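You operate a simulated robot arm through the tools that you are given. There is no shell and no other tool. Be economical: measure what you need, move in short steps, check, and stop when the job is done.

The job below is to be done with a simulated two-armed robot. You get a single attempt, and the scene is never put back.

JOB
Lock the pump bottle, shelve it and dry the washed ball.
Fine: Hold the pump bottle still with one hand, turn its head to locked with the other, then stand it on the cloth shelf. Dry the drops off the top of the red ball with the pink ball cloth, lay it back and shut the cleaner lid. The ball stays in its ring. Drop, tip or break nothing and pinch no finger. Set down upright: pump bottle.
Where things are to end (x, y in the base frame): pump bottle within 6 cm of [84, -3].

Only the result counts: the job must be done as asked and must still hold three seconds after the hand-in. Knocking over, shifting, dropping, spilling or breaking anything else fails it. A push-on lid holds only when it is set on centred and level and pressed home; a screw cap is set on level and turned clockwise until tight. Flat cloth is picked up by pressing the open fingertips on it (5 to 10 N) and closing them slowly along it; thin cloth reads only 2 to 8 mm in the jaws.

ROBOT AND FRAMES
Two 6-joint arms with two-finger parallel grippers on one trunk, on a base that drives. Base frame: it is fixed to the floor where the robot stands at the start and does not move with it; the origin is under the middle of the robot, x ahead of it, y to its left, z up. Lengths are in cm, angles in degrees, forces in N, time in s.
The left shoulder is at the start at [7, 16.6, 138], the right one opposite. Places, roughly: bowling ball [75, -100, 75]; cleaner lid [90, -20, 90]; pump head [50, -20, 90]; top of the cloth shelf [90, 20, 120]. Payload 3.91 kg a hand.
The tool frame of a hand sits at the grasp point between the pads (the TCP): z along the fingers, y along the line on which they close. The tips reach 3 cm beyond it. Largest opening 11 cm; finger width 2, thickness 1; the body of the gripper, 4.8 by 11.2 cm, starts 5.5 cm behind the TCP.
Orientation is that of the tool frame in the base frame, as a unit quaternion [x, y, z, w]. With the fingers straight down and closing along the base's y, the tool's x points along the base's -x, its y along +y and its z along -z.

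CONTROLS
- The arms move only by the tool play_rows. It takes "left_targets", "right_targets" or both (then of equal length, played together; a hand with none holds still); each is a list of rows, each a list of 7 numbers: the turn, a rotation vector about the tool's x, y, z in degrees, then the shift along the tool's x, y, z in mm, then the gripper command, from -1 (fully open) to 1 (shut), values between in proportion. In form: [[ax, ay, az, dx, dy, dz, hand], ...]. A call has 1 to 8 rows; each row is the pose to reach, as a shift and turn from the pose commanded when the call began, along the tool's axes at that moment. Rows are played at 5 a second. More than 5 cm and 8.6 degrees between two rows, or a gripper value outside its range, and nothing of the call is played. A pose out of reach is approached as far as the arm can. The call stops where the force on the tool passes 60 N (or 10 N more than at its start, if that is more) or the arm is blocked; 0.2 s more then pass. Each finger travels about 10.8 cm/s and halts on what it meets, pressing with about 23 N; the grip force reading is that of the motor and also rises with nothing between the fingers. The clock runs only during rows and for 0.2 s after the last one: add rows that repeat a pose to give the fingers time. The reply holds the time, the measured pose of the TCP, the force on the tool along the base axes, the opening and the grip force, in the units named above and with some noise, with the torque about the TCP (base axes, N m) and any sound that the robot's microphone picked up, and new pictures: "views" is both (left out), scene, wrist or none (wrist: the cameras of the hands that moved).
- Cameras (640 x 400 px; columns grow to the right, rows downward): "scene" is now at [12.71, 0.63, 158.57]; the picture's right is [0.08, -1.00, -0.00], its down [-0.77, -0.06, -0.63] and it looks along [0.63, 0.05, -0.78] (base axes); focal length 272 px, centre (320, 200). "left" rides on the left gripper at [7.7, -0.7, -11.4] in its tool frame; the picture's right is [0.09, 1.00, 0.00], its down [-0.80, 0.07, -0.59] and it looks along [-0.59, 0.05, 0.80] (tool axes); focal length 270 px, centre (320, 200). "right" rides on the right gripper at [7.7, 0.7, -11.4] in its tool frame; the picture's right is [-0.09, 1.00, 0.00], its down [-0.80, -0.07, -0.60] and it looks along [-0.59, -0.05, 0.80] (tool axes); focal length 270 px, centre (320, 200). There is no depth. A picture from a camera that has moved, and an enlarged one, comes with that camera's place and axes in the base frame and with its lens.
- slide_trunk(by): slides the trunk up (or, below 0, down) by that many cm; the arms and the scene camera ride with it, the base frame stays. It gives what a move gives, with no picture.
- drive_base(legs): drives the robot by 1 to 6 legs, each [ahead, left, turn to the left] in cm, cm and degrees, along the robot's own axes; the way and the turn of a leg run together, so that a leg with both is an arc; at most 150 cm and 180 degrees a leg. The arms and the cameras ride along, it lands a little off, and it stops where it bumps. It gives what a move gives, and a new picture of the scene camera.
- turn_head(pan, tilt): turns the head with the scene camera to pan (to the left, within 86 degrees either way) and tilt (down, from -29 to 69), counted from straight ahead of the robot. It gives what a move gives, and a new picture of the scene camera.
- zoom(camera, box): a new picture of the part [left, top, right, bottom] of that camera's present view, enlarged. No time passes.
- finish_job(): hands the job in; it is judged then, once.

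Work in short steps. Places have to be worked out from the pictures, the camera data and where the tool is seen: move nearer, look again, correct. Check each grasp and each placing, and mend what went wrong. You have 120 turns and 260 pictures in all, those below and enlarged ones among them. Open the grippers and draw the arms clear of the work before you hand the job in, unless the task says otherwise; then end with one line.

The tools are called after ">>>" as a command line: name --argument value ..., lists and objects as JSON in quotes. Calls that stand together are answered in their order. play_rows: Moves the arms, as the interface text tells. Its arguments: {"type":"object","properties":{"left_targets":{"type":"array"},"right_targets":{"type":"array"},"views":{"type":"string","enum":["both","scene","wrist","none"]}},"required":[]} The other tools are called the same way: slide_trunk (by) slides the trunk up or down; drive_base (legs) drives the base; turn_head (pan, tilt) turns the head that bears the scene camera; zoom (camera, box) takes an enlarged picture of a part of a camera's view; finish_job () hands the job in.

At the start:

```text
time_s: 0.0
left_tcp_pos: [69.66, 5.73, 99.92]
left_ee_rot: [0.0, 1.0, 0.001, 0.0]
left_force: [1.0, 1.1, 0.4]
left_torque: [0.0, 0.0, 0.01]
left_grip_width: 10.99
left_grasp_force: 0.1
right_tcp_pos: [54.44, -43.21, 115.02]
right_ee_rot: [0.0, 1.0, 0.001, 0.0]
right_force: [1.1, 0.1, -0.4]
right_torque: [0.0, 0.0, -0.01]
right_grip_width: 11.0
right_grasp_force: 0.1
trunk travel left (down, up): [-87.5, 6.5]
robot x, y, heading: [-0.12, -0.06, -0.0]
head pan, tilt: [4.6, 50.9]
```

scene: 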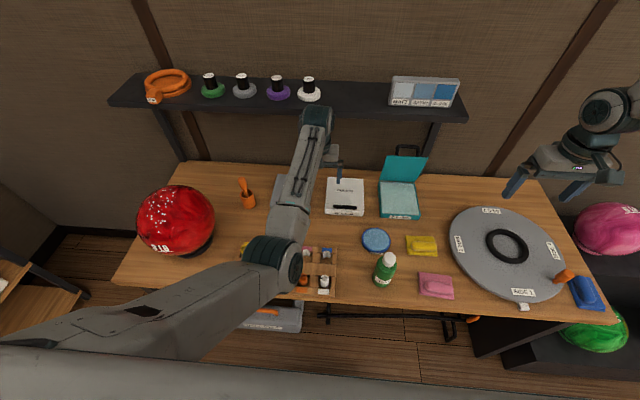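
right: 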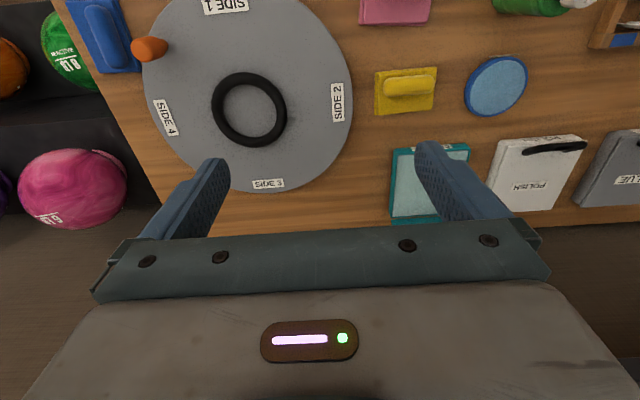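
left: 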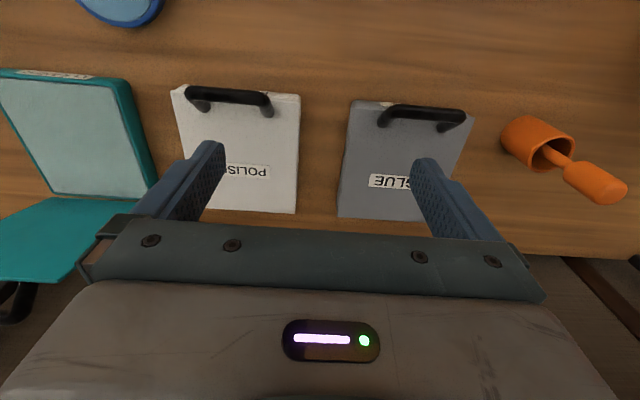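

I'll look closer at the key objects first.

>>> zoom --camera "scene" --box '[340, 140, 500, 310]'

>>> zoom --camera "scene" --box '[110, 150, 340, 310]'

>>> zoom --camera "scene" --box '[280, 60, 480, 180]'

```text
2.35 times, centred on (420, 225) of scene
camera zoom: at [12.71, 0.63, 158.57], right [0.08, -1.0, 0.0], down [-0.77, -0.06, -0.63], along [0.63, 0.05, -0.78], focal length 640 px, centre (85, 141)
```

zoom: 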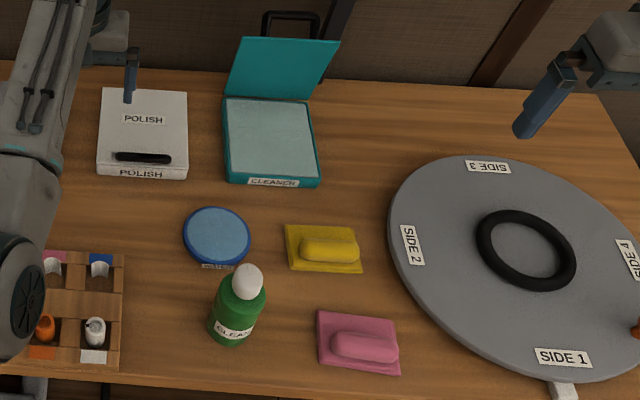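

```text
2.50 times, centred on (225, 230) of scene
camera zoom: at [12.71, 0.63, 158.57], right [0.08, -1.0, 0.0], down [-0.77, -0.06, -0.63], along [0.63, 0.05, -0.78], focal length 680 px, centre (558, 125)
```

zoom: 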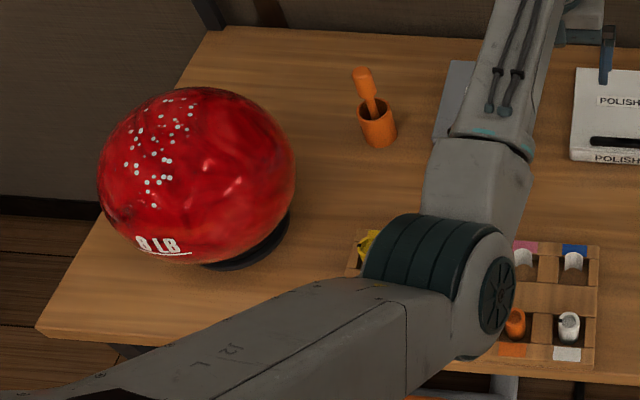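

```text
3.20 times, centred on (380, 120) of scene
camera zoom: at [12.71, 0.63, 158.57], right [0.08, -1.0, 0.0], down [-0.77, -0.06, -0.63], along [0.63, 0.05, -0.78], focal length 871 px, centre (128, 456)
```

zoom: 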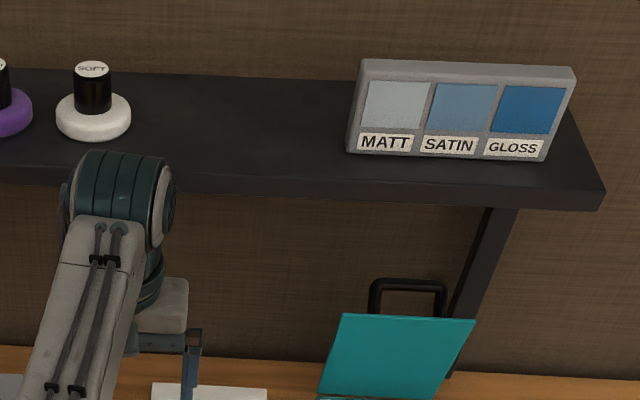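

The bench seems near z≈77, bottle at about [48.5,-15.5], top ≈93. I'll bring the right wrist camera over it for a close look.

>>> play_rows --right_targets '[[0, 0, 0, 14, 39, 14, -1], [0, 0, 0, 29, 78, 28, -1], [0, 0, 0, 43, 117, 42, -1], [0, 0, 0, 58, 156, 56, -1], [0, 0, 0, 72, 196, 70, -1], [0, 0, 0, 87, 235, 84, -1], [0, 0, 0, 87, 235, 84, -1]]'

```text
time_s: 1.6
left_tcp_pos: [69.5, 5.65, 99.96]
left_ee_rot: [0.0, 1.0, 0.0, 0.0]
left_force: [0.1, -0.3, 0.2]
left_torque: [0.02, 0.0, -0.01]
left_grip_width: 11.0
left_grasp_force: 0.2
right_tcp_pos: [38.98, -33.93, 109.0]
right_ee_rot: [0.0, 1.0, 0.001, 0.001]
right_force: [-0.6, 0.2, -0.5]
right_torque: [-0.01, 0.01, 0.02]
right_grip_width: 10.96
right_grasp_force: 0.0
right hand out of reach, approached as far as the arm can: row 1, 2, 3, 4, 5, 6, 7
trunk travel left (down, up): [-87.5, 6.5]
robot x, y, heading: [-0.29, 0.01, 0.3]
head pan, tilt: [4.6, 50.9]
camera scene: at [12.7, 0.63, 158.57], right [0.08, -1.0, 0.0], down [-0.77, -0.06, -0.63], along [0.63, 0.05, -0.78], focal length 272 px, centre (320, 200)
camera right: at [31.33, -33.38, 120.48], right [0.09, 1.0, 0.0], down [0.8, -0.07, 0.6], along [0.59, -0.05, -0.8], focal length 270 px, centre (320, 200)
```

scene: 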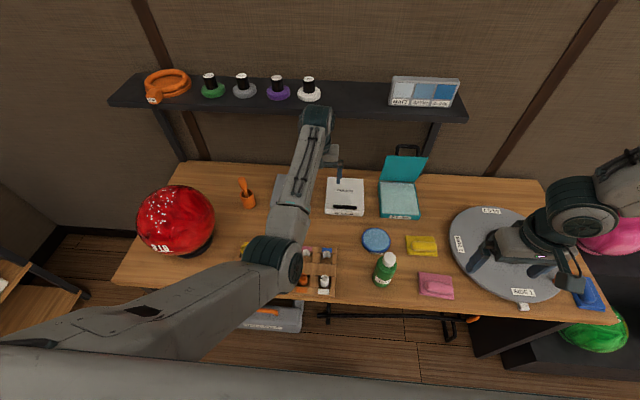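
right: 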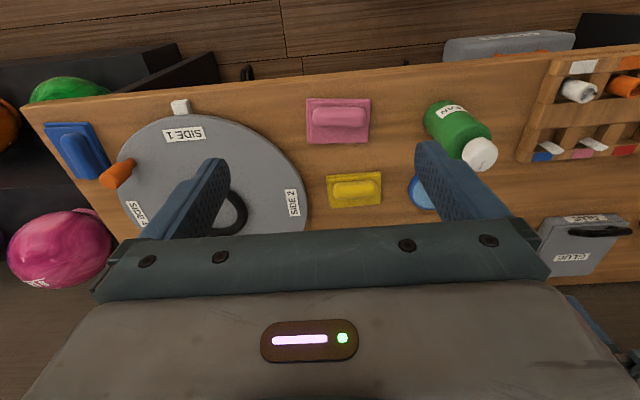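

The right arm apparently can't fold that close to the trunk. Driving back 20 cm puts the bottle at a comfortable reach.

>>> drive_base --legs '[[-20, 0, 0]]'

>>> play_rows --right_targets '[[0, 0, 0, -40, 0, 0, -1], [0, 0, 0, -80, 0, 0, -1], [0, 0, 0, -120, 0, 0, -1], [0, 0, 0, -160, 0, 0, -1], [0, 0, 0, -160, 0, 0, -1]]' --views "wrist"

```text
time_s: 3.2
left_tcp_pos: [50.12, 5.57, 99.76]
left_ee_rot: [0.001, 1.0, 0.0, -0.002]
left_force: [0.5, -0.7, -0.8]
left_torque: [-0.01, -0.02, 0.0]
left_grip_width: 11.0
left_grasp_force: 0.0
right_tcp_pos: [19.63, -34.02, 108.81]
right_ee_rot: [0.001, 1.0, 0.002, -0.001]
right_force: [0.8, -1.1, 0.5]
right_torque: [-0.01, 0.02, 0.01]
right_grip_width: 10.99
right_grasp_force: 0.0
trunk travel left (down, up): [-87.5, 6.5]
robot x, y, heading: [-19.56, 0.27, -0.1]
head pan, tilt: [4.6, 50.9]
camera scene: at [-6.48, 0.61, 158.51], right [0.08, -1.0, 0.0], down [-0.78, -0.06, -0.63], along [0.63, 0.05, -0.78], focal length 272 px, centre (320, 200)
```

scene: 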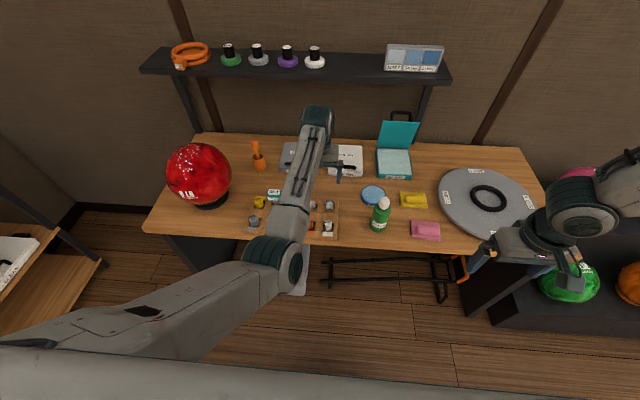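

```text
time_s: 4.4
left_tcp_pos: [50.03, 5.67, 99.89]
left_ee_rot: [0.001, 1.0, -0.001, 0.0]
left_force: [-0.9, 0.7, 0.2]
left_torque: [-0.03, 0.02, -0.02]
left_grip_width: 10.99
left_grasp_force: 0.0
right_tcp_pos: [30.16, -40.14, 110.07]
right_ee_rot: [0.001, 1.0, 0.002, 0.001]
right_force: [0.0, 0.2, 0.6]
right_torque: [0.04, -0.01, -0.01]
right_grip_width: 10.97
right_grasp_force: 0.0
right hand out of reach, approached as far as the arm can: row 1, 2, 3, 4, 5
trunk travel left (down, up): [-87.5, 6.5]
robot x, y, heading: [-19.84, 0.31, 0.1]
head pan, tilt: [4.6, 50.9]
camera right: at [22.42, -39.61, 121.52], right [0.09, 1.0, 0.0], down [0.8, -0.07, 0.6], along [0.59, -0.05, -0.8], focal length 270 px, centre (320, 200)
```

right: 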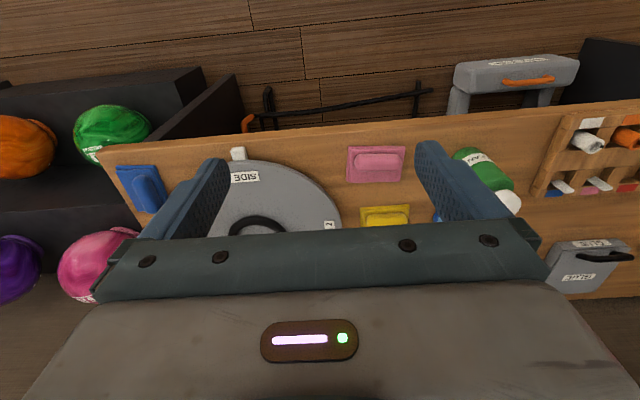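

The reached points all lie on one ray from the right shoulder (about 29° outward), so a pan or wrist-roll joint seems stuck. I'll test whether letting the tool yaw with the arm frees it.

>>> play_rows --right_targets '[[0, 0, -8, 0, 20, 0, -1], [0, 0, -16, 0, 50, 0, -1], [0, 0, -24, 0, 80, 0, -1], [0, 0, -24, 0, 80, 0, -1]]' --views "none"

```text
time_s: 5.4
left_tcp_pos: [49.8, 5.62, 99.84]
left_ee_rot: [0.001, 1.0, 0.0, 0.0]
left_force: [-0.1, -0.9, -0.3]
left_torque: [0.03, 0.02, -0.02]
left_grip_width: 11.01
left_grasp_force: 0.1
right_tcp_pos: [26.68, -37.65, 110.71]
right_ee_rot: [-0.208, 0.978, 0.002, 0.002]
right_force: [0.0, 0.0, -0.1]
right_torque: [0.0, -0.02, 0.01]
right_grip_width: 11.02
right_grasp_force: 0.0
right hand out of reach, approached as far as the arm can: row 1, 2, 3, 4
trunk travel left (down, up): [-87.5, 6.5]
robot x, y, heading: [-19.68, 0.16, -0.0]
head pan, tilt: [4.6, 50.9]
```

>>> play_rows --right_targets '[[0, 0, 8, 0, -30, 0, -1], [0, 0, 16, 0, -60, 0, -1], [0, 0, 24, 0, -100, 0, -1], [0, 0, 24, 0, -100, 0, -1]]' --views "scene"

>>> turn_head --pan -50 --tilt 50

```text
time_s: 6.4
left_tcp_pos: [49.93, 5.67, 99.97]
left_ee_rot: [0.0, 1.0, 0.0, 0.0]
left_force: [0.7, -0.5, -0.1]
left_torque: [0.0, -0.02, -0.02]
left_grip_width: 11.02
left_grasp_force: 0.0
right_tcp_pos: [30.52, -46.85, 110.63]
right_ee_rot: [0.002, 1.0, 0.001, 0.001]
right_force: [0.3, 0.2, 0.1]
right_torque: [0.0, -0.02, 0.02]
right_grip_width: 10.98
right_grasp_force: 0.1
trunk travel left (down, up): [-87.5, 6.5]
robot x, y, heading: [-19.88, -0.25, 0.2]
head pan, tilt: [4.6, 50.9]
camera scene: at [-7.01, 0.69, 158.57], right [0.08, -1.0, 0.0], down [-0.77, -0.06, -0.63], along [0.63, 0.05, -0.78], focal length 272 px, centre (320, 200)
```

scene: 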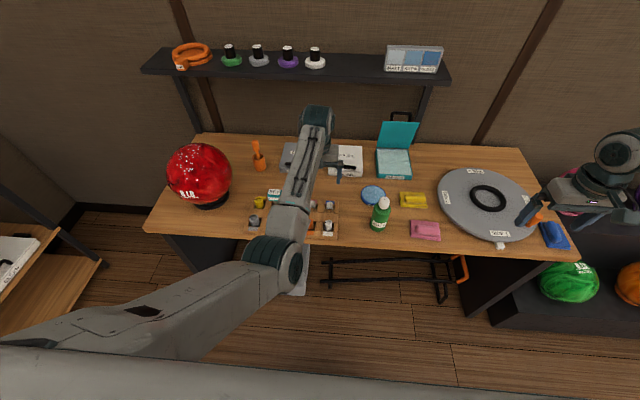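

```text
time_s: 7.6
left_tcp_pos: [50.0, 5.61, 99.92]
left_ee_rot: [0.001, 1.0, 0.0, 0.001]
left_force: [-0.1, 0.3, 0.0]
left_torque: [0.01, -0.02, 0.02]
left_grip_width: 10.99
left_grasp_force: 0.0
right_tcp_pos: [30.51, -46.78, 110.57]
right_ee_rot: [0.001, 1.0, 0.001, 0.0]
right_force: [-0.3, 0.2, -0.1]
right_torque: [0.0, -0.01, -0.01]
right_grip_width: 10.98
right_grasp_force: 0.0
trunk travel left (down, up): [-87.5, 6.5]
robot x, y, heading: [-19.82, 0.09, -0.2]
head pan, tilt: [-50.0, 50.0]
camera scene: at [-9.66, -5.87, 158.69], right [-0.77, -0.64, 0.0], down [-0.49, 0.59, -0.64], along [0.41, -0.49, -0.77], focal length 272 px, centre (320, 200)
```

scene: 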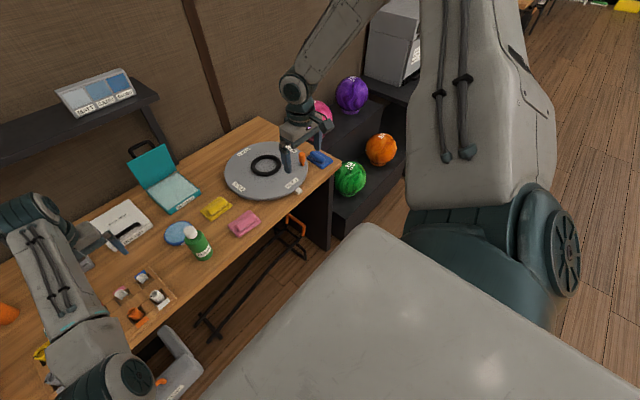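

The right arm is in an elbow-up posture limited to outward angles, while the left is elbow-down. I'll test how far left can cross inward, keeping clear above the bench, to plan a two-hand stance with the base turned.

>>> play_rows --left_targets '[[0, 0, 0, 25, -32, -20, -1], [0, 0, 0, 50, -64, -40, -1], [0, 0, 0, 75, -96, -60, -1], [0, 0, 0, 100, -128, -75, -1], [0, 0, 0, 125, -160, -85, -1], [0, 0, 0, 150, -192, -95, -1], [0, 0, 0, 175, -224, -100, -1], [0, 0, 0, 175, -224, -100, -1]]' --views "scene"

```text
time_s: 9.4
left_tcp_pos: [47.66, 4.32, 104.03]
left_ee_rot: [-0.01, 1.0, 0.013, 0.001]
left_force: [-0.9, -0.2, -0.1]
left_torque: [0.03, 0.02, -0.02]
left_grip_width: 10.99
left_grasp_force: 0.0
left hand out of reach, approached as far as the arm can: row 2, 3, 4, 5, 6, 7, 8
right_tcp_pos: [30.45, -46.85, 110.61]
right_ee_rot: [0.001, 1.0, 0.002, 0.001]
right_force: [-0.7, -0.7, 0.1]
right_torque: [0.01, 0.01, 0.01]
right_grip_width: 11.02
right_grasp_force: 0.0
trunk travel left (down, up): [-87.5, 6.5]
robot x, y, heading: [-19.61, 0.45, 0.0]
head pan, tilt: [-50.0, 50.0]
camera scene: at [-9.68, -5.89, 158.69], right [-0.77, -0.64, 0.0], down [-0.49, 0.59, -0.64], along [0.41, -0.49, -0.77], focal length 272 px, centre (320, 200)
```

scene: 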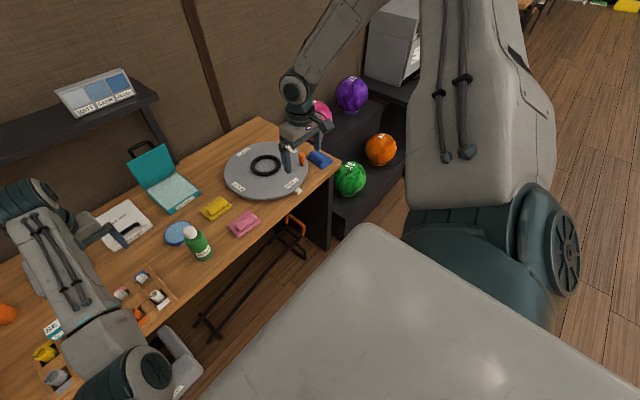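

>>> play_rows --left_targets '[[0, 0, 0, 0, 20, -40, -1], [0, 0, 0, 0, 40, -80, -1], [0, 0, 0, 0, 60, -120, -1], [0, 0, 0, 0, 60, -120, -1]]' --right_targets '[[0, 0, 0, -20, 0, -40, -1], [0, 0, 0, -50, 0, -80, -1], [0, 0, 0, -80, 0, -120, -1], [0, 0, 0, -80, 0, -120, -1]]' --views "none"

>>> turn_head --pan 0 --tilt 10

```text
time_s: 10.4
left_tcp_pos: [53.14, 5.63, 111.3]
left_ee_rot: [0.002, 1.0, -0.001, 0.0]
left_force: [-0.2, 0.1, -0.5]
left_torque: [0.03, 0.03, 0.0]
left_grip_width: 10.99
left_grasp_force: 0.0
left hand out of reach, approached as far as the arm can: row 1, 2, 3, 4
right_tcp_pos: [38.53, -46.85, 122.7]
right_ee_rot: [0.001, 1.0, 0.002, 0.002]
right_force: [-0.6, 0.4, 0.2]
right_torque: [0.05, -0.01, -0.03]
right_grip_width: 11.0
right_grasp_force: 0.1
trunk travel left (down, up): [-87.5, 6.5]
robot x, y, heading: [-19.92, -0.07, -0.2]
head pan, tilt: [-50.0, 50.0]
```

```text
time_s: 11.6
left_tcp_pos: [53.07, 5.88, 111.2]
left_ee_rot: [0.002, 1.0, -0.001, 0.0]
left_force: [0.4, -0.2, -0.3]
left_torque: [-0.03, 0.01, -0.03]
left_grip_width: 11.0
left_grasp_force: 0.1
right_tcp_pos: [38.59, -46.77, 122.79]
right_ee_rot: [0.0, 1.0, 0.002, 0.001]
right_force: [-0.2, -0.8, 0.4]
right_torque: [0.0, -0.02, -0.03]
right_grip_width: 11.01
right_grasp_force: 0.1
trunk travel left (down, up): [-87.5, 6.5]
robot x, y, heading: [-19.59, -0.17, 0.1]
head pan, tilt: [0.0, 10.0]
camera scene: at [-5.28, 0.03, 164.87], right [0.0, -1.0, 0.0], down [-0.17, 0.0, -0.98], along [0.98, 0.0, -0.17], focal length 272 px, centre (320, 200)
```

scene: 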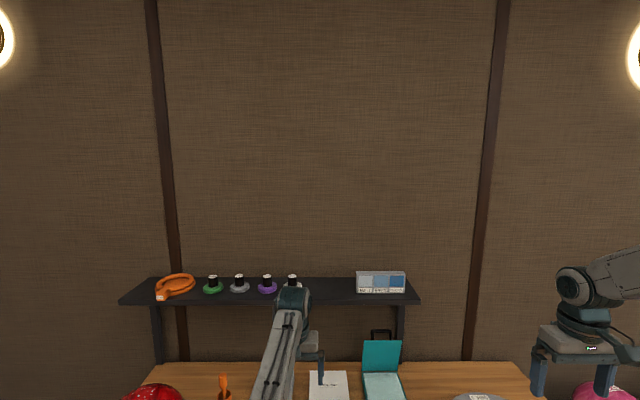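

I'll look at both arms' postures to understand their joints.

>>> turn_head --pan -80 --tilt 15

>>> turn_head --pan 70 --tilt 45

```text
time_s: 13.1
left_tcp_pos: [53.01, 5.8, 111.39]
left_ee_rot: [0.001, 1.0, 0.0, 0.0]
left_force: [-0.1, -0.3, 0.1]
left_torque: [0.01, -0.01, 0.01]
left_grip_width: 10.99
left_grasp_force: 0.0
right_tcp_pos: [38.59, -46.79, 122.71]
right_ee_rot: [0.001, 1.0, 0.002, 0.001]
right_force: [-0.5, -0.2, 0.1]
right_torque: [-0.02, -0.02, -0.03]
right_grip_width: 11.02
right_grasp_force: 0.1
trunk travel left (down, up): [-87.5, 6.5]
robot x, y, heading: [-20.01, 0.21, -0.0]
head pan, tilt: [-80.0, 15.0]
camera scene: at [-12.99, -9.18, 164.06], right [-0.98, -0.17, 0.0], down [-0.04, 0.26, -0.97], along [0.17, -0.95, -0.26], focal length 272 px, centre (320, 200)
```

scene: 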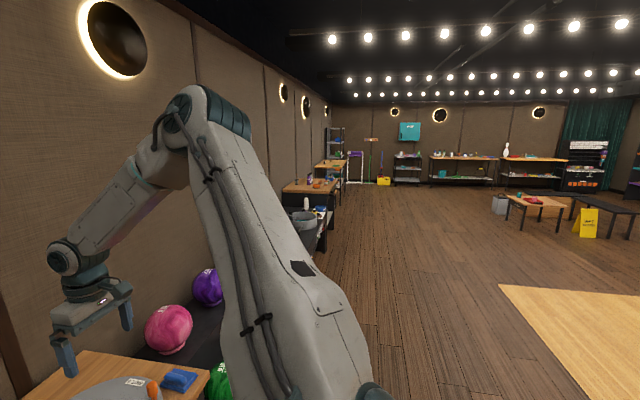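

```text
time_s: 15.5
left_tcp_pos: [53.08, 5.86, 111.31]
left_ee_rot: [0.001, 1.0, 0.0, 0.0]
left_force: [0.4, 0.1, -0.1]
left_torque: [-0.04, 0.02, -0.01]
left_grip_width: 10.99
left_grasp_force: 0.0
right_tcp_pos: [38.62, -46.82, 122.66]
right_ee_rot: [0.001, 1.0, 0.002, 0.001]
right_force: [0.1, 0.4, -0.5]
right_torque: [0.0, -0.02, -0.02]
right_grip_width: 10.99
right_grasp_force: 0.1
trunk travel left (down, up): [-87.5, 6.5]
robot x, y, heading: [-19.61, -0.15, -0.2]
head pan, tilt: [70.0, 45.0]
camera scene: at [-11.8, 7.66, 159.38], right [0.94, -0.34, 0.0], down [-0.24, -0.66, -0.71], along [0.24, 0.66, -0.71], focal length 272 px, centre (320, 200)
```

scene: 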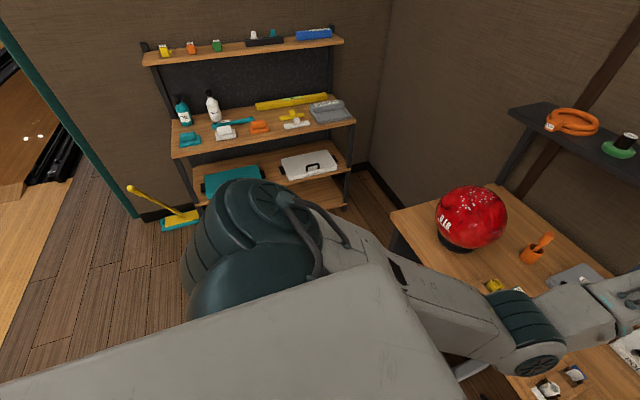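

Right arm is elbow-up (probably blocked by the head when panning inward); left is elbow-down with a minimum radius of about 66 cm. I'll test left's inward swing along an arc, at constant radius.

>>> play_rows --left_targets '[[0, 0, 0, -5, -40, 0, -1], [0, 0, 0, -5, -80, 0, -1], [0, 0, 0, 0, -120, 0, -1], [0, 0, 0, 10, -160, 0, -1], [0, 0, 0, 25, -200, 0, -1], [0, 0, 0, 45, -240, 0, -1], [0, 0, 0, 45, -240, 0, -1]]' --views "wrist"

```text
time_s: 17.1
left_tcp_pos: [57.48, -6.64, 110.37]
left_ee_rot: [0.001, 1.0, -0.001, 0.0]
left_force: [0.2, 0.0, 1.2]
left_torque: [-0.05, -0.01, 0.0]
left_grip_width: 11.0
left_grasp_force: 0.2
left hand out of reach, approached as far as the arm can: row 3, 4, 5, 6, 7
right_tcp_pos: [38.62, -46.81, 122.68]
right_ee_rot: [0.001, 1.0, 0.001, 0.001]
right_force: [0.4, -0.3, -0.3]
right_torque: [0.0, -0.02, 0.03]
right_grip_width: 11.0
right_grasp_force: 0.0
trunk travel left (down, up): [-87.5, 6.5]
robot x, y, heading: [-19.58, -0.07, -0.0]
head pan, tilt: [70.0, 45.0]
camera left: at [49.7, -7.43, 121.8], right [-0.09, 1.0, 0.0], down [0.8, 0.07, 0.59], along [0.59, 0.05, -0.8], focal length 270 px, centre (320, 200)
```

left: 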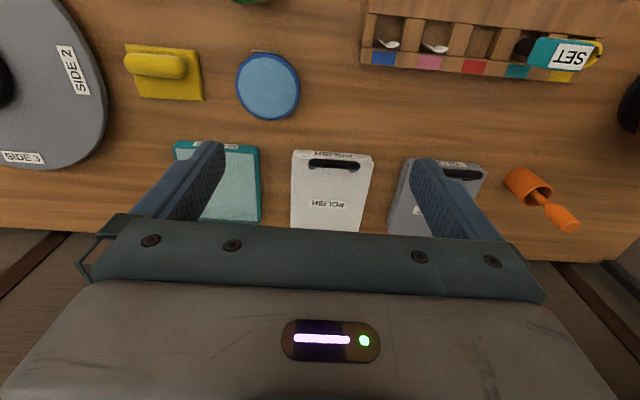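

Perhaps both limits are from folded elbows. With arms stretched further (lower right elbow, clear of the head), inward pan may be free; I'll test by extending right then swinging inward.

>>> play_rows --right_targets '[[0, 0, 0, -45, -10, 0, -1], [0, 0, 0, -90, -20, 0, -1], [0, 0, 0, -135, -30, 0, -1], [0, 0, 0, -180, -40, 0, -1], [0, 0, 0, -225, -50, 0, -1], [0, 0, 0, -270, -60, 0, -1], [0, 0, 0, -300, -70, 0, -1], [0, 0, 0, -300, -70, 0, -1]]' --views "none"

>>> play_rows --right_targets '[[0, 0, 0, 0, 45, 0, -1], [0, 0, 0, 0, 90, 0, -1], [0, 0, 0, 0, 135, 0, -1], [0, 0, 0, 0, 180, 0, -1], [0, 0, 0, 0, 225, 0, -1], [0, 0, 0, 0, 270, 0, -1], [0, 0, 0, 0, 270, 0, -1]]' --views "none"

>>> turn_head --pan -20 --tilt 40

```text
time_s: 18.9
left_tcp_pos: [57.47, -6.91, 110.41]
left_ee_rot: [0.001, 1.0, 0.0, -0.001]
left_force: [0.6, -0.3, -0.4]
left_torque: [0.01, 0.01, 0.0]
left_grip_width: 11.03
left_grasp_force: 0.1
right_tcp_pos: [48.97, -60.04, 122.01]
right_ee_rot: [0.002, 1.0, 0.002, 0.001]
right_force: [-0.1, 0.3, -0.4]
right_torque: [-0.01, 0.0, 0.0]
right_grip_width: 11.01
right_grasp_force: 0.0
right hand out of reach, approached as far as the arm can: row 1, 2, 3, 4, 5, 6, 7, 8
trunk travel left (down, up): [-87.5, 6.5]
robot x, y, heading: [-19.89, -0.16, -0.1]
head pan, tilt: [70.0, 45.0]
```

```text
time_s: 20.5
left_tcp_pos: [57.36, -6.86, 110.39]
left_ee_rot: [0.001, 1.0, 0.0, -0.001]
left_force: [-0.5, 0.0, 0.0]
left_torque: [0.01, 0.02, -0.02]
left_grip_width: 10.98
left_grasp_force: 0.0
right_tcp_pos: [36.94, -45.16, 121.57]
right_ee_rot: [0.0, 1.0, 0.001, 0.001]
right_force: [-0.7, 0.8, 0.2]
right_torque: [0.0, -0.01, -0.01]
right_grip_width: 11.0
right_grasp_force: 0.1
right hand out of reach, approached as far as the arm can: row 1, 2, 3, 4, 5, 6, 7
trunk travel left (down, up): [-87.5, 6.5]
robot x, y, heading: [-19.78, 0.15, 0.0]
head pan, tilt: [70.0, 45.0]
```

```text
time_s: 22.1
left_tcp_pos: [57.56, -6.87, 110.39]
left_ee_rot: [0.001, 1.0, 0.0, 0.001]
left_force: [0.2, 0.0, 0.0]
left_torque: [0.01, 0.0, -0.01]
left_grip_width: 11.03
left_grasp_force: 0.1
right_tcp_pos: [37.11, -45.16, 121.62]
right_ee_rot: [0.001, 1.0, 0.001, 0.002]
right_force: [-0.1, 0.0, -0.7]
right_torque: [0.01, 0.02, -0.02]
right_grip_width: 11.0
right_grasp_force: 0.1
trunk travel left (down, up): [-87.5, 6.5]
robot x, y, heading: [-19.82, 0.01, 0.1]
head pan, tilt: [-20.0, 40.0]
camera scene: at [-6.61, -2.9, 160.11], right [-0.34, -0.94, 0.0], down [-0.6, 0.22, -0.77], along [0.72, -0.26, -0.64], focal length 272 px, centre (320, 200)
```

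scene: 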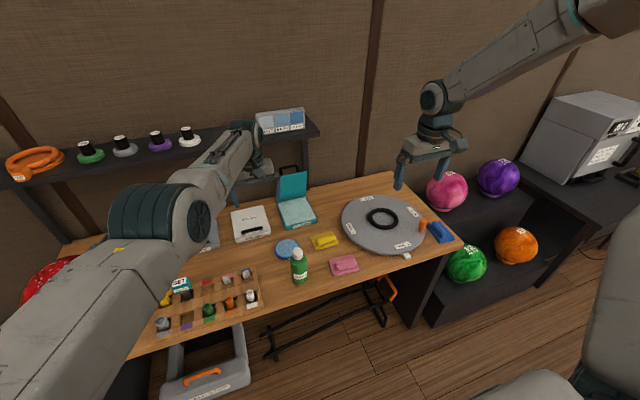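

Testing whether inward reach opens up lower down (upper arm flatter, further below the head): lower right hand to z≈92, then swing inward over the bench's front edge.

>>> play_rows --right_targets '[[0, 0, 0, 0, 0, 45, -1], [0, 0, 0, 0, 0, 90, -1], [0, 0, 0, 0, 0, 135, -1], [0, 0, 0, 0, 0, 180, -1], [0, 0, 0, 0, 0, 225, -1], [0, 0, 0, 0, 0, 265, -1], [0, 0, 0, 0, 0, 265, -1]]' --views "none"

>>> play_rows --right_targets '[[0, 0, 0, 0, 40, 0, -1], [0, 0, 0, 0, 80, 0, -1], [0, 0, 0, 0, 120, 0, -1], [0, 0, 0, 0, 160, 0, -1], [0, 0, 0, 0, 160, 0, -1]]' --views "scene"

```text
time_s: 23.7
left_tcp_pos: [57.4, -6.86, 110.55]
left_ee_rot: [0.001, 1.0, 0.001, 0.0]
left_force: [-0.3, 1.2, -0.4]
left_torque: [0.02, -0.02, -0.01]
left_grip_width: 11.01
left_grasp_force: 0.1
right_tcp_pos: [34.38, -46.98, 98.07]
right_ee_rot: [0.001, 1.0, 0.002, 0.003]
right_force: [0.6, 0.3, 0.5]
right_torque: [-0.01, 0.02, 0.0]
right_grip_width: 11.01
right_grasp_force: 0.1
right hand out of reach, approached as far as the arm can: row 3, 4, 5, 6, 7
trunk travel left (down, up): [-87.5, 6.5]
robot x, y, heading: [-20.0, 0.12, -0.3]
head pan, tilt: [-20.0, 40.0]
```

```text
time_s: 24.9
left_tcp_pos: [57.4, -7.01, 110.37]
left_ee_rot: [0.0, 1.0, 0.001, 0.0]
left_force: [-0.3, 0.1, -0.6]
left_torque: [-0.02, 0.01, 0.0]
left_grip_width: 10.98
left_grasp_force: 0.1
right_tcp_pos: [28.57, -41.15, 101.05]
right_ee_rot: [0.001, 1.0, 0.002, 0.0]
right_force: [-0.3, 0.0, 0.2]
right_torque: [-0.02, 0.01, -0.02]
right_grip_width: 11.0
right_grasp_force: 0.1
right hand out of reach, approached as far as the arm can: row 1, 2, 3, 4, 5
trunk travel left (down, up): [-87.5, 6.5]
robot x, y, heading: [-19.62, 0.1, -0.1]
head pan, tilt: [-20.0, 40.0]
camera scene: at [-6.65, -2.88, 160.11], right [-0.34, -0.94, 0.0], down [-0.6, 0.22, -0.77], along [0.72, -0.26, -0.64], focal length 272 px, centre (320, 200)
```

scene: 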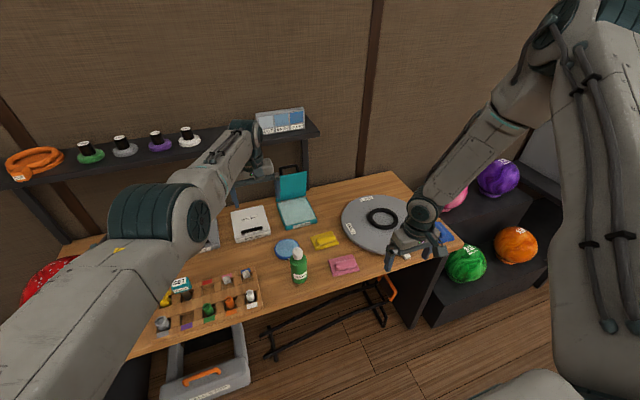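

Downward is also blocked at z≈98, so something other than pan. I'll test with the tool pitched forward 40°, which changes the wrist geometry, while going inward and lower.

>>> play_rows --right_targets '[[0, -8, 0, 0, 0, 0, -1], [0, -16, 0, 0, 0, 0, -1], [0, -24, 0, 0, 0, 0, -1], [0, -32, 0, 0, 0, 0, -1], [0, -40, 0, 0, 0, 0, -1], [0, -40, 0, 0, 0, 0, -1]]' --views "none"

>>> play_rows --right_targets '[[0, 0, 0, 0, 40, 0, -1], [0, 0, 0, 0, 80, 0, -1], [0, 0, 0, 0, 120, 0, -1], [0, 0, 0, 0, 160, 0, -1], [0, 0, 0, 0, 160, 0, -1]]' --views "none"

```text
time_s: 26.3
left_tcp_pos: [57.61, -6.78, 110.29]
left_ee_rot: [0.001, 1.0, 0.001, -0.001]
left_force: [0.5, 0.0, -0.1]
left_torque: [-0.03, 0.01, 0.01]
left_grip_width: 11.0
left_grasp_force: 0.0
right_tcp_pos: [28.56, -41.27, 100.48]
right_ee_rot: [0.003, 0.939, 0.0, 0.343]
right_force: [-0.4, -0.2, -0.4]
right_torque: [0.02, -0.01, -0.02]
right_grip_width: 10.99
right_grasp_force: 0.1
trunk travel left (down, up): [-87.5, 6.5]
robot x, y, heading: [-19.79, -0.31, -0.3]
head pan, tilt: [-20.0, 40.0]
```

```text
time_s: 27.5
left_tcp_pos: [57.54, -6.75, 110.23]
left_ee_rot: [0.0, 1.0, -0.001, -0.001]
left_force: [0.3, 0.2, 0.6]
left_torque: [-0.02, 0.01, -0.01]
left_grip_width: 10.98
left_grasp_force: 0.0
right_tcp_pos: [25.79, -34.03, 101.92]
right_ee_rot: [0.0, 0.94, 0.001, 0.342]
right_force: [0.0, 0.3, 0.0]
right_torque: [-0.01, 0.01, -0.02]
right_grip_width: 11.0
right_grasp_force: 0.1
right hand out of reach, approached as far as the arm can: row 2, 3, 4, 5
trunk travel left (down, up): [-87.5, 6.5]
robot x, y, heading: [-20.02, 0.08, 0.1]
head pan, tilt: [-20.0, 40.0]
```

Testing the left arm with the tool pitched forward 40° and sweeping inward.

>>> play_rows --left_targets '[[0, -8, 0, 0, 0, 0, -1], [0, -16, 0, 0, 0, 0, -1], [0, -24, 0, 0, 0, 0, -1], [0, -32, 0, 0, 0, 0, -1], [0, -40, 0, 0, 0, 0, -1], [0, -40, 0, 0, 0, 0, -1]]' --views "none"

>>> play_rows --left_targets '[[0, 0, 0, 0, -40, 0, -1], [0, 0, 0, 0, -80, 0, -1], [0, 0, 0, 0, -120, 0, -1], [0, 0, 0, 0, -160, 0, -1], [0, 0, 0, 0, -160, 0, -1]]' --views "scene"

```text
time_s: 28.9
left_tcp_pos: [68.51, -6.91, 108.11]
left_ee_rot: [0.001, 0.94, 0.0, 0.342]
left_force: [0.2, 0.0, -1.2]
left_torque: [-0.02, -0.01, -0.02]
left_grip_width: 10.99
left_grasp_force: 0.1
left hand out of reach, approached as far as the arm can: row 1, 2, 3, 4, 5, 6
right_tcp_pos: [25.8, -34.35, 101.91]
right_ee_rot: [0.001, 0.94, 0.002, 0.343]
right_force: [0.5, 0.9, 0.1]
right_torque: [0.04, 0.01, 0.03]
right_grip_width: 10.98
right_grasp_force: 0.0
trunk travel left (down, up): [-87.5, 6.5]
robot x, y, heading: [-19.79, -0.05, 0.2]
head pan, tilt: [-20.0, 40.0]
```

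```text
time_s: 30.1
left_tcp_pos: [68.5, -6.87, 108.04]
left_ee_rot: [0.001, 0.94, -0.001, 0.342]
left_force: [0.1, -0.4, 0.3]
left_torque: [0.03, 0.01, 0.02]
left_grip_width: 11.02
left_grasp_force: 0.1
left hand out of reach, approached as far as the arm can: row 1, 2, 3, 4, 5
right_tcp_pos: [25.79, -34.22, 101.9]
right_ee_rot: [0.001, 0.94, 0.001, 0.342]
right_force: [-0.2, -0.1, -0.1]
right_torque: [-0.01, 0.02, -0.01]
right_grip_width: 10.97
right_grasp_force: 0.0
trunk travel left (down, up): [-87.5, 6.5]
robot x, y, heading: [-19.06, 0.38, -0.1]
head pan, tilt: [-20.0, 40.0]
camera scene: at [-6.61, -2.9, 160.11], right [-0.34, -0.94, 0.0], down [-0.6, 0.22, -0.77], along [0.72, -0.26, -0.64], focal length 272 px, centre (320, 200)
```

scene: 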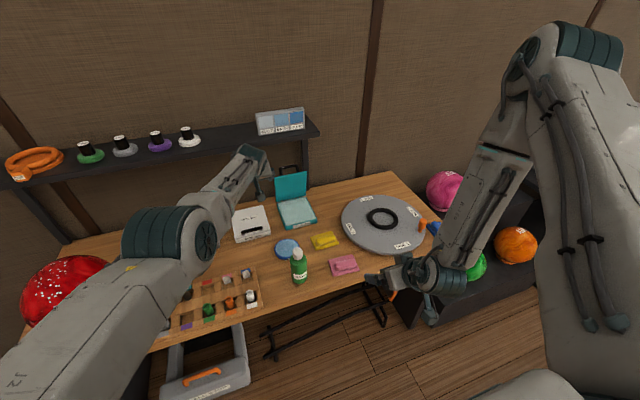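

Left seems bounded at wrist y≈-7. The spec suggests the arms are happiest hanging close under the shoulders, so I'll test right low and close-in (in front of the bench), then inward.

>>> play_rows --right_targets '[[0, 0, 0, 35, 0, 27, -1], [0, 0, 0, 70, 0, 54, -1], [0, 0, 0, 105, 0, 82, -1], [0, 0, 0, 140, 0, 110, -1], [0, 0, 0, 175, 0, 138, -1], [0, 0, 0, 210, 0, 165, -1], [0, 0, 0, 239, 0, 191, -1], [0, 0, 0, 239, 0, 191, -1]]' --views "none"

>>> play_rows --right_targets '[[0, 0, 0, 0, 45, 0, -1], [0, 0, 0, 0, 90, 0, -1], [0, 0, 0, 0, 135, 0, -1], [0, 0, 0, 0, 180, 0, -1], [0, 0, 0, 0, 225, 0, -1], [0, 0, 0, 0, 225, 0, -1]]' --views "scene"

```text
time_s: 31.9
left_tcp_pos: [68.37, -6.86, 108.28]
left_ee_rot: [0.002, 0.94, 0.0, 0.342]
left_force: [0.5, -0.4, -1.4]
left_torque: [-0.01, 0.0, -0.01]
left_grip_width: 11.0
left_grasp_force: 0.1
right_tcp_pos: [19.91, -43.79, 97.08]
right_ee_rot: [0.001, 0.939, 0.003, 0.343]
right_force: [0.6, 0.7, -0.9]
right_torque: [0.0, -0.05, -0.01]
right_grip_width: 11.02
right_grasp_force: 0.1
right hand out of reach, approached as far as the arm can: row 1, 2, 3, 4, 5, 6, 7, 8
trunk travel left (down, up): [-87.5, 6.5]
robot x, y, heading: [-19.9, 0.11, 0.1]
head pan, tilt: [-20.0, 40.0]
```

```text
time_s: 33.3
left_tcp_pos: [68.55, -6.8, 108.11]
left_ee_rot: [0.0, 0.94, 0.001, 0.341]
left_force: [0.1, 0.1, -0.9]
left_torque: [-0.02, 0.0, -0.04]
left_grip_width: 10.98
left_grasp_force: 0.1
right_tcp_pos: [20.81, -31.77, 104.32]
right_ee_rot: [0.001, 0.94, 0.001, 0.341]
right_force: [0.3, 0.8, -0.5]
right_torque: [0.02, 0.06, -0.02]
right_grip_width: 10.97
right_grasp_force: 0.0
right hand out of reach, approached as far as the arm can: row 1, 2, 3, 4, 5, 6
trunk travel left (down, up): [-87.5, 6.5]
robot x, y, heading: [-19.69, 0.11, 0.0]
head pan, tilt: [-20.0, 40.0]
camera scene: at [-6.52, -2.83, 160.1], right [-0.34, -0.94, 0.0], down [-0.6, 0.22, -0.77], along [0.72, -0.26, -0.64], focal length 272 px, centre (320, 200)
```

scene: 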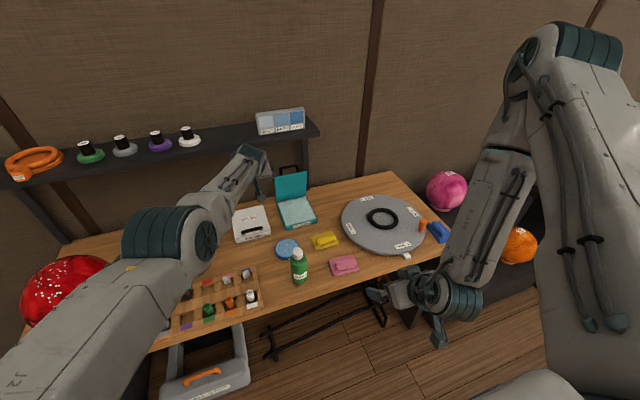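

>>> play_rows --right_targets '[[0, 0, 0, 0, -45, 0, -1], [0, 0, 0, 0, -90, 0, -1], [0, 0, 0, 0, -135, 0, -1], [0, 0, 0, 0, -180, 0, -1], [0, 0, 0, 0, -225, 0, -1], [0, 0, 0, 0, -270, 0, -1], [0, 0, 0, 0, -315, 0, -1], [0, 0, 0, 0, -330, 0, -1]]' --views "none"

>>> play_rows --right_targets '[[0, 0, 0, 30, 0, 35, -1], [0, 0, 0, 60, 0, 70, -1], [0, 0, 0, 90, 0, 105, -1], [0, 0, 0, 120, 0, 140, -1], [0, 0, 0, 150, 0, 175, -1], [0, 0, 0, 180, 0, 210, -1], [0, 0, 0, 210, 0, 245, -1], [0, 0, 0, 240, 0, 280, -1]]' --views "scene"

```text
time_s: 35.1
left_tcp_pos: [68.79, -6.86, 107.88]
left_ee_rot: [0.002, 0.94, 0.0, 0.341]
left_force: [0.2, -0.4, -0.1]
left_torque: [0.01, -0.02, -0.02]
left_grip_width: 10.99
left_grasp_force: 0.1
right_tcp_pos: [27.98, -60.28, 97.81]
right_ee_rot: [0.001, 0.94, 0.001, 0.341]
right_force: [0.3, 0.2, -0.9]
right_torque: [0.0, 0.01, 0.04]
right_grip_width: 11.0
right_grasp_force: 0.1
right hand out of reach, approached as far as the arm can: row 3, 4, 5, 6, 7, 8
trunk travel left (down, up): [-87.5, 6.5]
robot x, y, heading: [-19.53, -0.48, 0.0]
head pan, tilt: [-20.0, 40.0]
```

```text
time_s: 36.9
left_tcp_pos: [68.56, -6.89, 108.24]
left_ee_rot: [0.001, 0.94, -0.001, 0.342]
left_force: [-0.3, -0.6, -0.4]
left_torque: [-0.01, -0.03, 0.01]
left_grip_width: 10.99
left_grasp_force: 0.1
right_tcp_pos: [27.74, -60.1, 98.0]
right_ee_rot: [0.002, 0.939, -0.001, 0.344]
right_force: [1.0, -0.1, -0.2]
right_torque: [-0.01, 0.01, 0.01]
right_grip_width: 10.99
right_grasp_force: 0.0
right hand out of reach, approached as far as the arm can: row 1, 2, 3, 4, 5, 6, 7, 8
trunk travel left (down, up): [-87.5, 6.5]
robot x, y, heading: [-19.74, 0.09, -0.2]
head pan, tilt: [-20.0, 40.0]
camera scene: at [-6.6, -2.91, 160.11], right [-0.34, -0.94, 0.0], down [-0.6, 0.22, -0.77], along [0.72, -0.26, -0.64], focal length 272 px, centre (320, 200)
```

scene: 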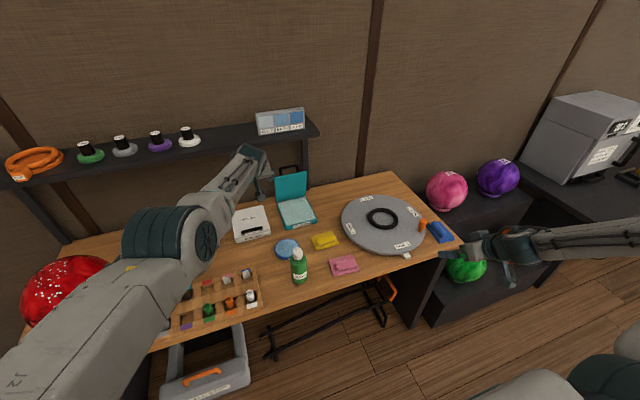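

Now testing whether wrist yaw is the actual limiter: return right to tool-down centre, then apply large yaw with inward motion.

>>> play_rows --right_targets '[[0, 8, 0, -28, 30, -12, -1], [0, 16, 0, -56, 60, -24, -1], [0, 24, 0, -84, 90, -36, -1], [0, 32, 0, -112, 120, -48, -1], [0, 40, 0, -144, 150, -62, -1], [0, 40, 0, -144, 150, -62, -1]]' --views "none"

>>> play_rows --right_targets '[[0, 0, 8, 0, 0, 0, -1], [0, 0, 16, 0, 0, 0, -1], [0, 0, 24, 0, 10, 0, -1], [0, 0, 32, 0, 40, 0, -1], [0, 0, 40, 0, 80, 0, -1], [0, 0, 48, 0, 120, 0, -1], [0, 0, 56, 0, 160, 0, -1], [0, 0, 64, 0, 200, 0, -1]]' --views "none"

```text
time_s: 38.3
left_tcp_pos: [68.6, -6.87, 107.99]
left_ee_rot: [0.002, 0.94, 0.0, 0.342]
left_force: [0.3, 0.1, -1.1]
left_torque: [0.03, -0.04, 0.05]
left_grip_width: 11.0
left_grasp_force: 0.2
right_tcp_pos: [34.6, -45.48, 111.91]
right_ee_rot: [0.0, 1.0, 0.002, -0.001]
right_force: [0.2, -0.7, -0.4]
right_torque: [0.04, -0.02, 0.02]
right_grip_width: 11.01
right_grasp_force: 0.0
trunk travel left (down, up): [-87.5, 6.5]
robot x, y, heading: [-19.83, -0.01, -0.3]
head pan, tilt: [-20.0, 40.0]
```

```text
time_s: 40.1
left_tcp_pos: [68.36, -6.77, 108.08]
left_ee_rot: [0.001, 0.94, 0.0, 0.342]
left_force: [-0.5, -0.6, 0.2]
left_torque: [0.01, 0.0, 0.03]
left_grip_width: 11.02
left_grasp_force: 0.0
right_tcp_pos: [27.6, -38.16, 112.77]
right_ee_rot: [0.531, 0.847, 0.002, 0.0]
right_force: [-0.3, -0.2, 0.7]
right_torque: [0.01, -0.03, -0.04]
right_grip_width: 10.99
right_grasp_force: 0.0
right hand out of reach, approached as far as the arm can: row 4, 5, 6, 7, 8
trunk travel left (down, up): [-87.5, 6.5]
robot x, y, heading: [-19.58, -0.03, -0.1]
head pan, tilt: [-20.0, 40.0]
```

Pan limit is real in this elbow-up branch. I'll try flipping the right elbow by stretching it fully outward over free space, then lowering/retracting.

>>> play_rows --right_targets '[[0, 0, -8, -20, -40, 0, -1], [0, 0, -16, -30, -80, 0, -1], [0, 0, -24, -40, -120, 0, -1], [0, 0, -32, -50, -165, 0, -1], [0, 0, -40, -60, -210, 0, -1], [0, 0, -48, -70, -255, 0, -1], [0, 0, -56, -80, -300, 0, -1], [0, 0, -64, -90, -345, 0, -1]]' --views "none"

>>> play_rows --right_targets '[[0, 0, 0, -45, 0, 0, -1], [0, 0, 0, -90, 0, 0, -1], [0, 0, 0, -135, 0, 0, -1], [0, 0, 0, -180, 0, 0, -1], [0, 0, 0, -225, 0, 0, -1], [0, 0, 0, -270, 0, 0, -1], [0, 0, 0, -315, 0, 0, -1], [0, 0, 0, -360, 0, 0, -1]]' --views "scene"

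```text
time_s: 41.9
left_tcp_pos: [68.48, -6.63, 108.33]
left_ee_rot: [0.001, 0.939, -0.001, 0.344]
left_force: [-0.3, -0.2, 0.6]
left_torque: [-0.01, -0.01, -0.05]
left_grip_width: 11.01
left_grasp_force: 0.0
right_tcp_pos: [7.52, -36.11, 103.66]
right_ee_rot: [0.04, 0.999, 0.001, 0.003]
right_force: [-0.2, 0.3, 0.2]
right_torque: [-0.02, -0.02, -0.03]
right_grip_width: 10.98
right_grasp_force: 0.0
right hand out of reach, approached as far as the arm can: row 3, 4, 5, 6, 7, 8
trunk travel left (down, up): [-87.5, 6.5]
robot x, y, heading: [-19.9, -0.19, 0.0]
head pan, tilt: [-20.0, 40.0]
```

```text
time_s: 43.7
left_tcp_pos: [68.57, -6.78, 107.99]
left_ee_rot: [0.0, 0.94, 0.001, 0.342]
left_force: [0.2, 0.4, -0.2]
left_torque: [-0.02, 0.0, 0.0]
left_grip_width: 11.0
left_grasp_force: 0.0
right_tcp_pos: [44.66, -39.92, 102.13]
right_ee_rot: [0.039, 0.999, 0.001, 0.001]
right_force: [-0.7, 0.0, -0.1]
right_torque: [-0.02, 0.0, 0.01]
right_grip_width: 10.99
right_grasp_force: 0.0
right hand out of reach, approached as far as the arm can: row 3, 4, 5, 6, 7, 8
trunk travel left (down, up): [-87.5, 6.5]
robot x, y, heading: [-19.44, 0.25, 0.1]
head pan, tilt: [-20.0, 40.0]
camera scene: at [-6.45, -2.75, 160.09], right [-0.34, -0.94, 0.0], down [-0.6, 0.22, -0.77], along [0.72, -0.26, -0.64], focal length 272 px, centre (320, 200)
```

scene: 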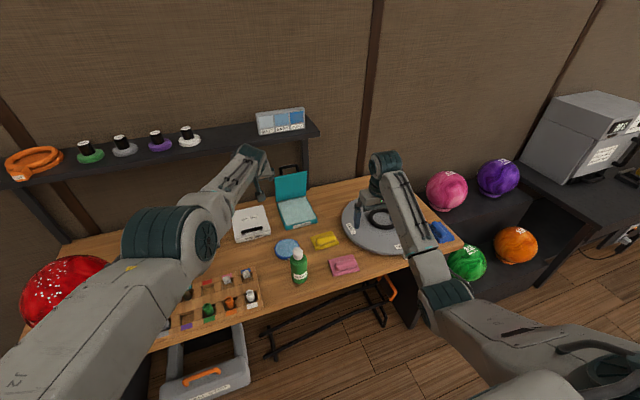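

The right arm flipped to elbow-down (mirror of left). Now back the left hand outward and swing the right in toward the bottle.

>>> play_rows --left_targets '[[0, 0, 0, 0, 45, 0, -1], [0, 0, 0, 0, 90, 0, -1], [0, 0, 0, 0, 135, 0, -1], [0, 0, 0, 0, 180, 0, -1], [0, 0, 0, 0, 220, 0, -1], [0, 0, 0, 0, 220, 0, -1]]' --right_targets '[[0, 0, 0, 0, 0, 0, -1], [0, 0, 0, -10, 40, 0, -1], [0, 0, 0, -20, 80, 0, -1], [0, 0, 0, -30, 120, 0, -1], [0, 0, 0, -40, 160, 0, -1], [0, 0, 0, -40, 160, 0, -1]]'

```text
time_s: 45.1
left_tcp_pos: [74.2, 14.23, 106.89]
left_ee_rot: [0.001, 0.94, 0.0, 0.342]
left_force: [-0.3, 0.6, -0.5]
left_torque: [-0.02, 0.01, -0.05]
left_grip_width: 10.99
left_grasp_force: 0.0
left hand out of reach, approached as far as the arm can: row 1, 2, 3, 4, 5, 6
right_tcp_pos: [49.65, -24.28, 102.09]
right_ee_rot: [0.04, 0.999, 0.002, 0.0]
right_force: [0.2, -0.1, 0.1]
right_torque: [0.0, 0.0, -0.01]
right_grip_width: 11.01
right_grasp_force: 0.1
right hand out of reach, approached as far as the arm can: row 2
trunk travel left (down, up): [-87.5, 6.5]
robot x, y, heading: [-19.67, 0.28, -0.2]
head pan, tilt: [-20.0, 40.0]
camera scene: at [-6.64, -3.07, 160.11], right [-0.34, -0.94, 0.0], down [-0.6, 0.22, -0.77], along [0.72, -0.26, -0.64], focal length 272 px, centre (320, 200)
camera right: at [42.01, -23.2, 113.59], right [0.17, 0.99, 0.0], down [0.79, -0.14, 0.59], along [0.59, -0.1, -0.8], focal length 270 px, centre (320, 200)
camera left: at [60.82, 13.61, 110.68], right [-0.06, 1.0, -0.05], down [0.23, 0.07, 0.97], along [0.97, 0.05, -0.24], focal length 270 px, centre (320, 200)
```

scene: 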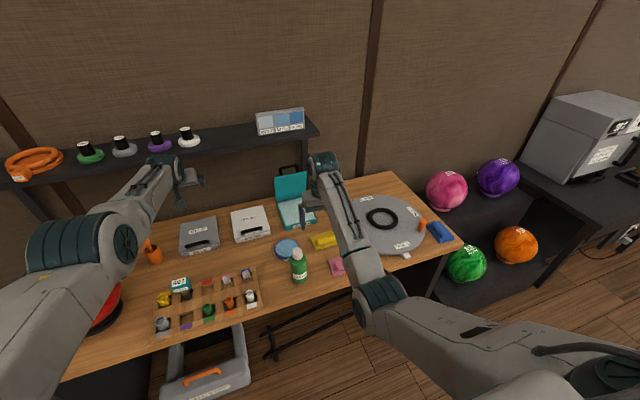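
right: 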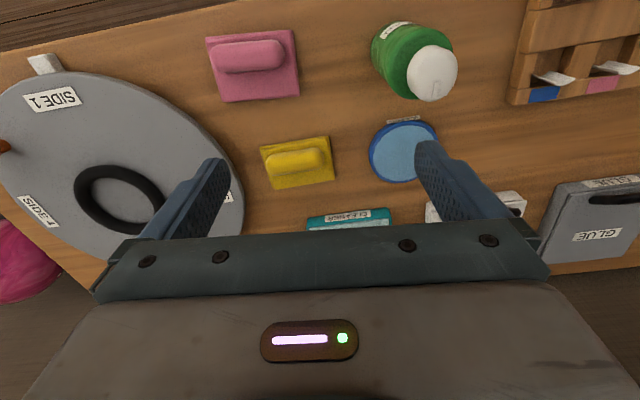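
left: 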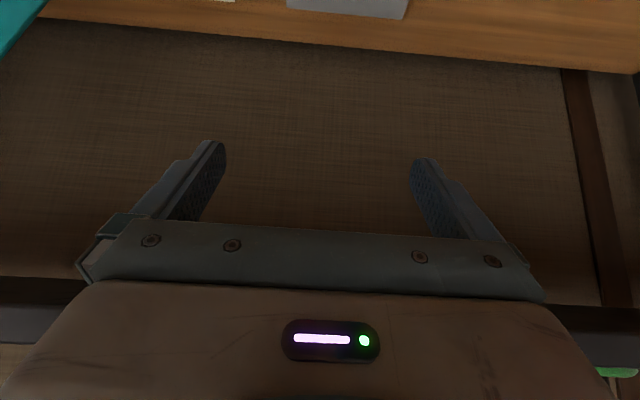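

Now both arms are elbow-down with working overlap. Zoom on the bottle head.

>>> zoom --camera "right" --box '[350, 10, 480, 110]'

>>> zoom --camera "scene" --box '[260, 235, 340, 295]'

```text
4.00 times, centred on (415, 60) of right
camera zoom: at [42.01, -23.2, 113.59], right [0.17, 0.99, 0.0], down [0.79, -0.14, 0.59], along [0.59, -0.1, -0.8], focal length 1081 px, centre (-60, 760)
```

zoom: 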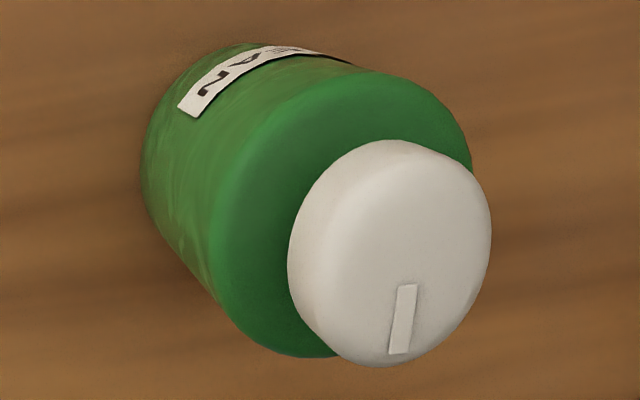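

```text
6.67 times, centred on (300, 265) of scene
camera zoom: at [-6.64, -3.07, 160.11], right [-0.34, -0.94, 0.0], down [-0.6, 0.22, -0.77], along [0.72, -0.26, -0.64], focal length 1815 px, centre (453, -233)
```

zoom: 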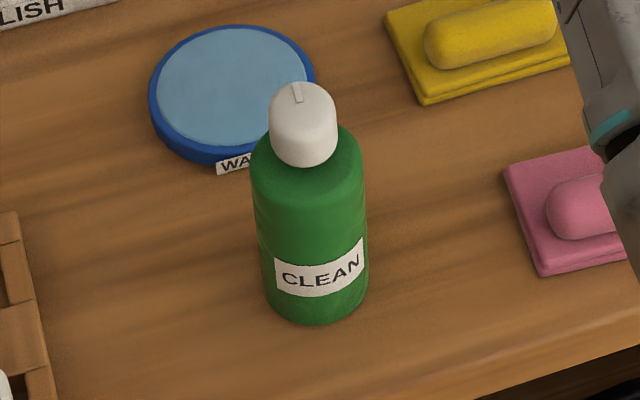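

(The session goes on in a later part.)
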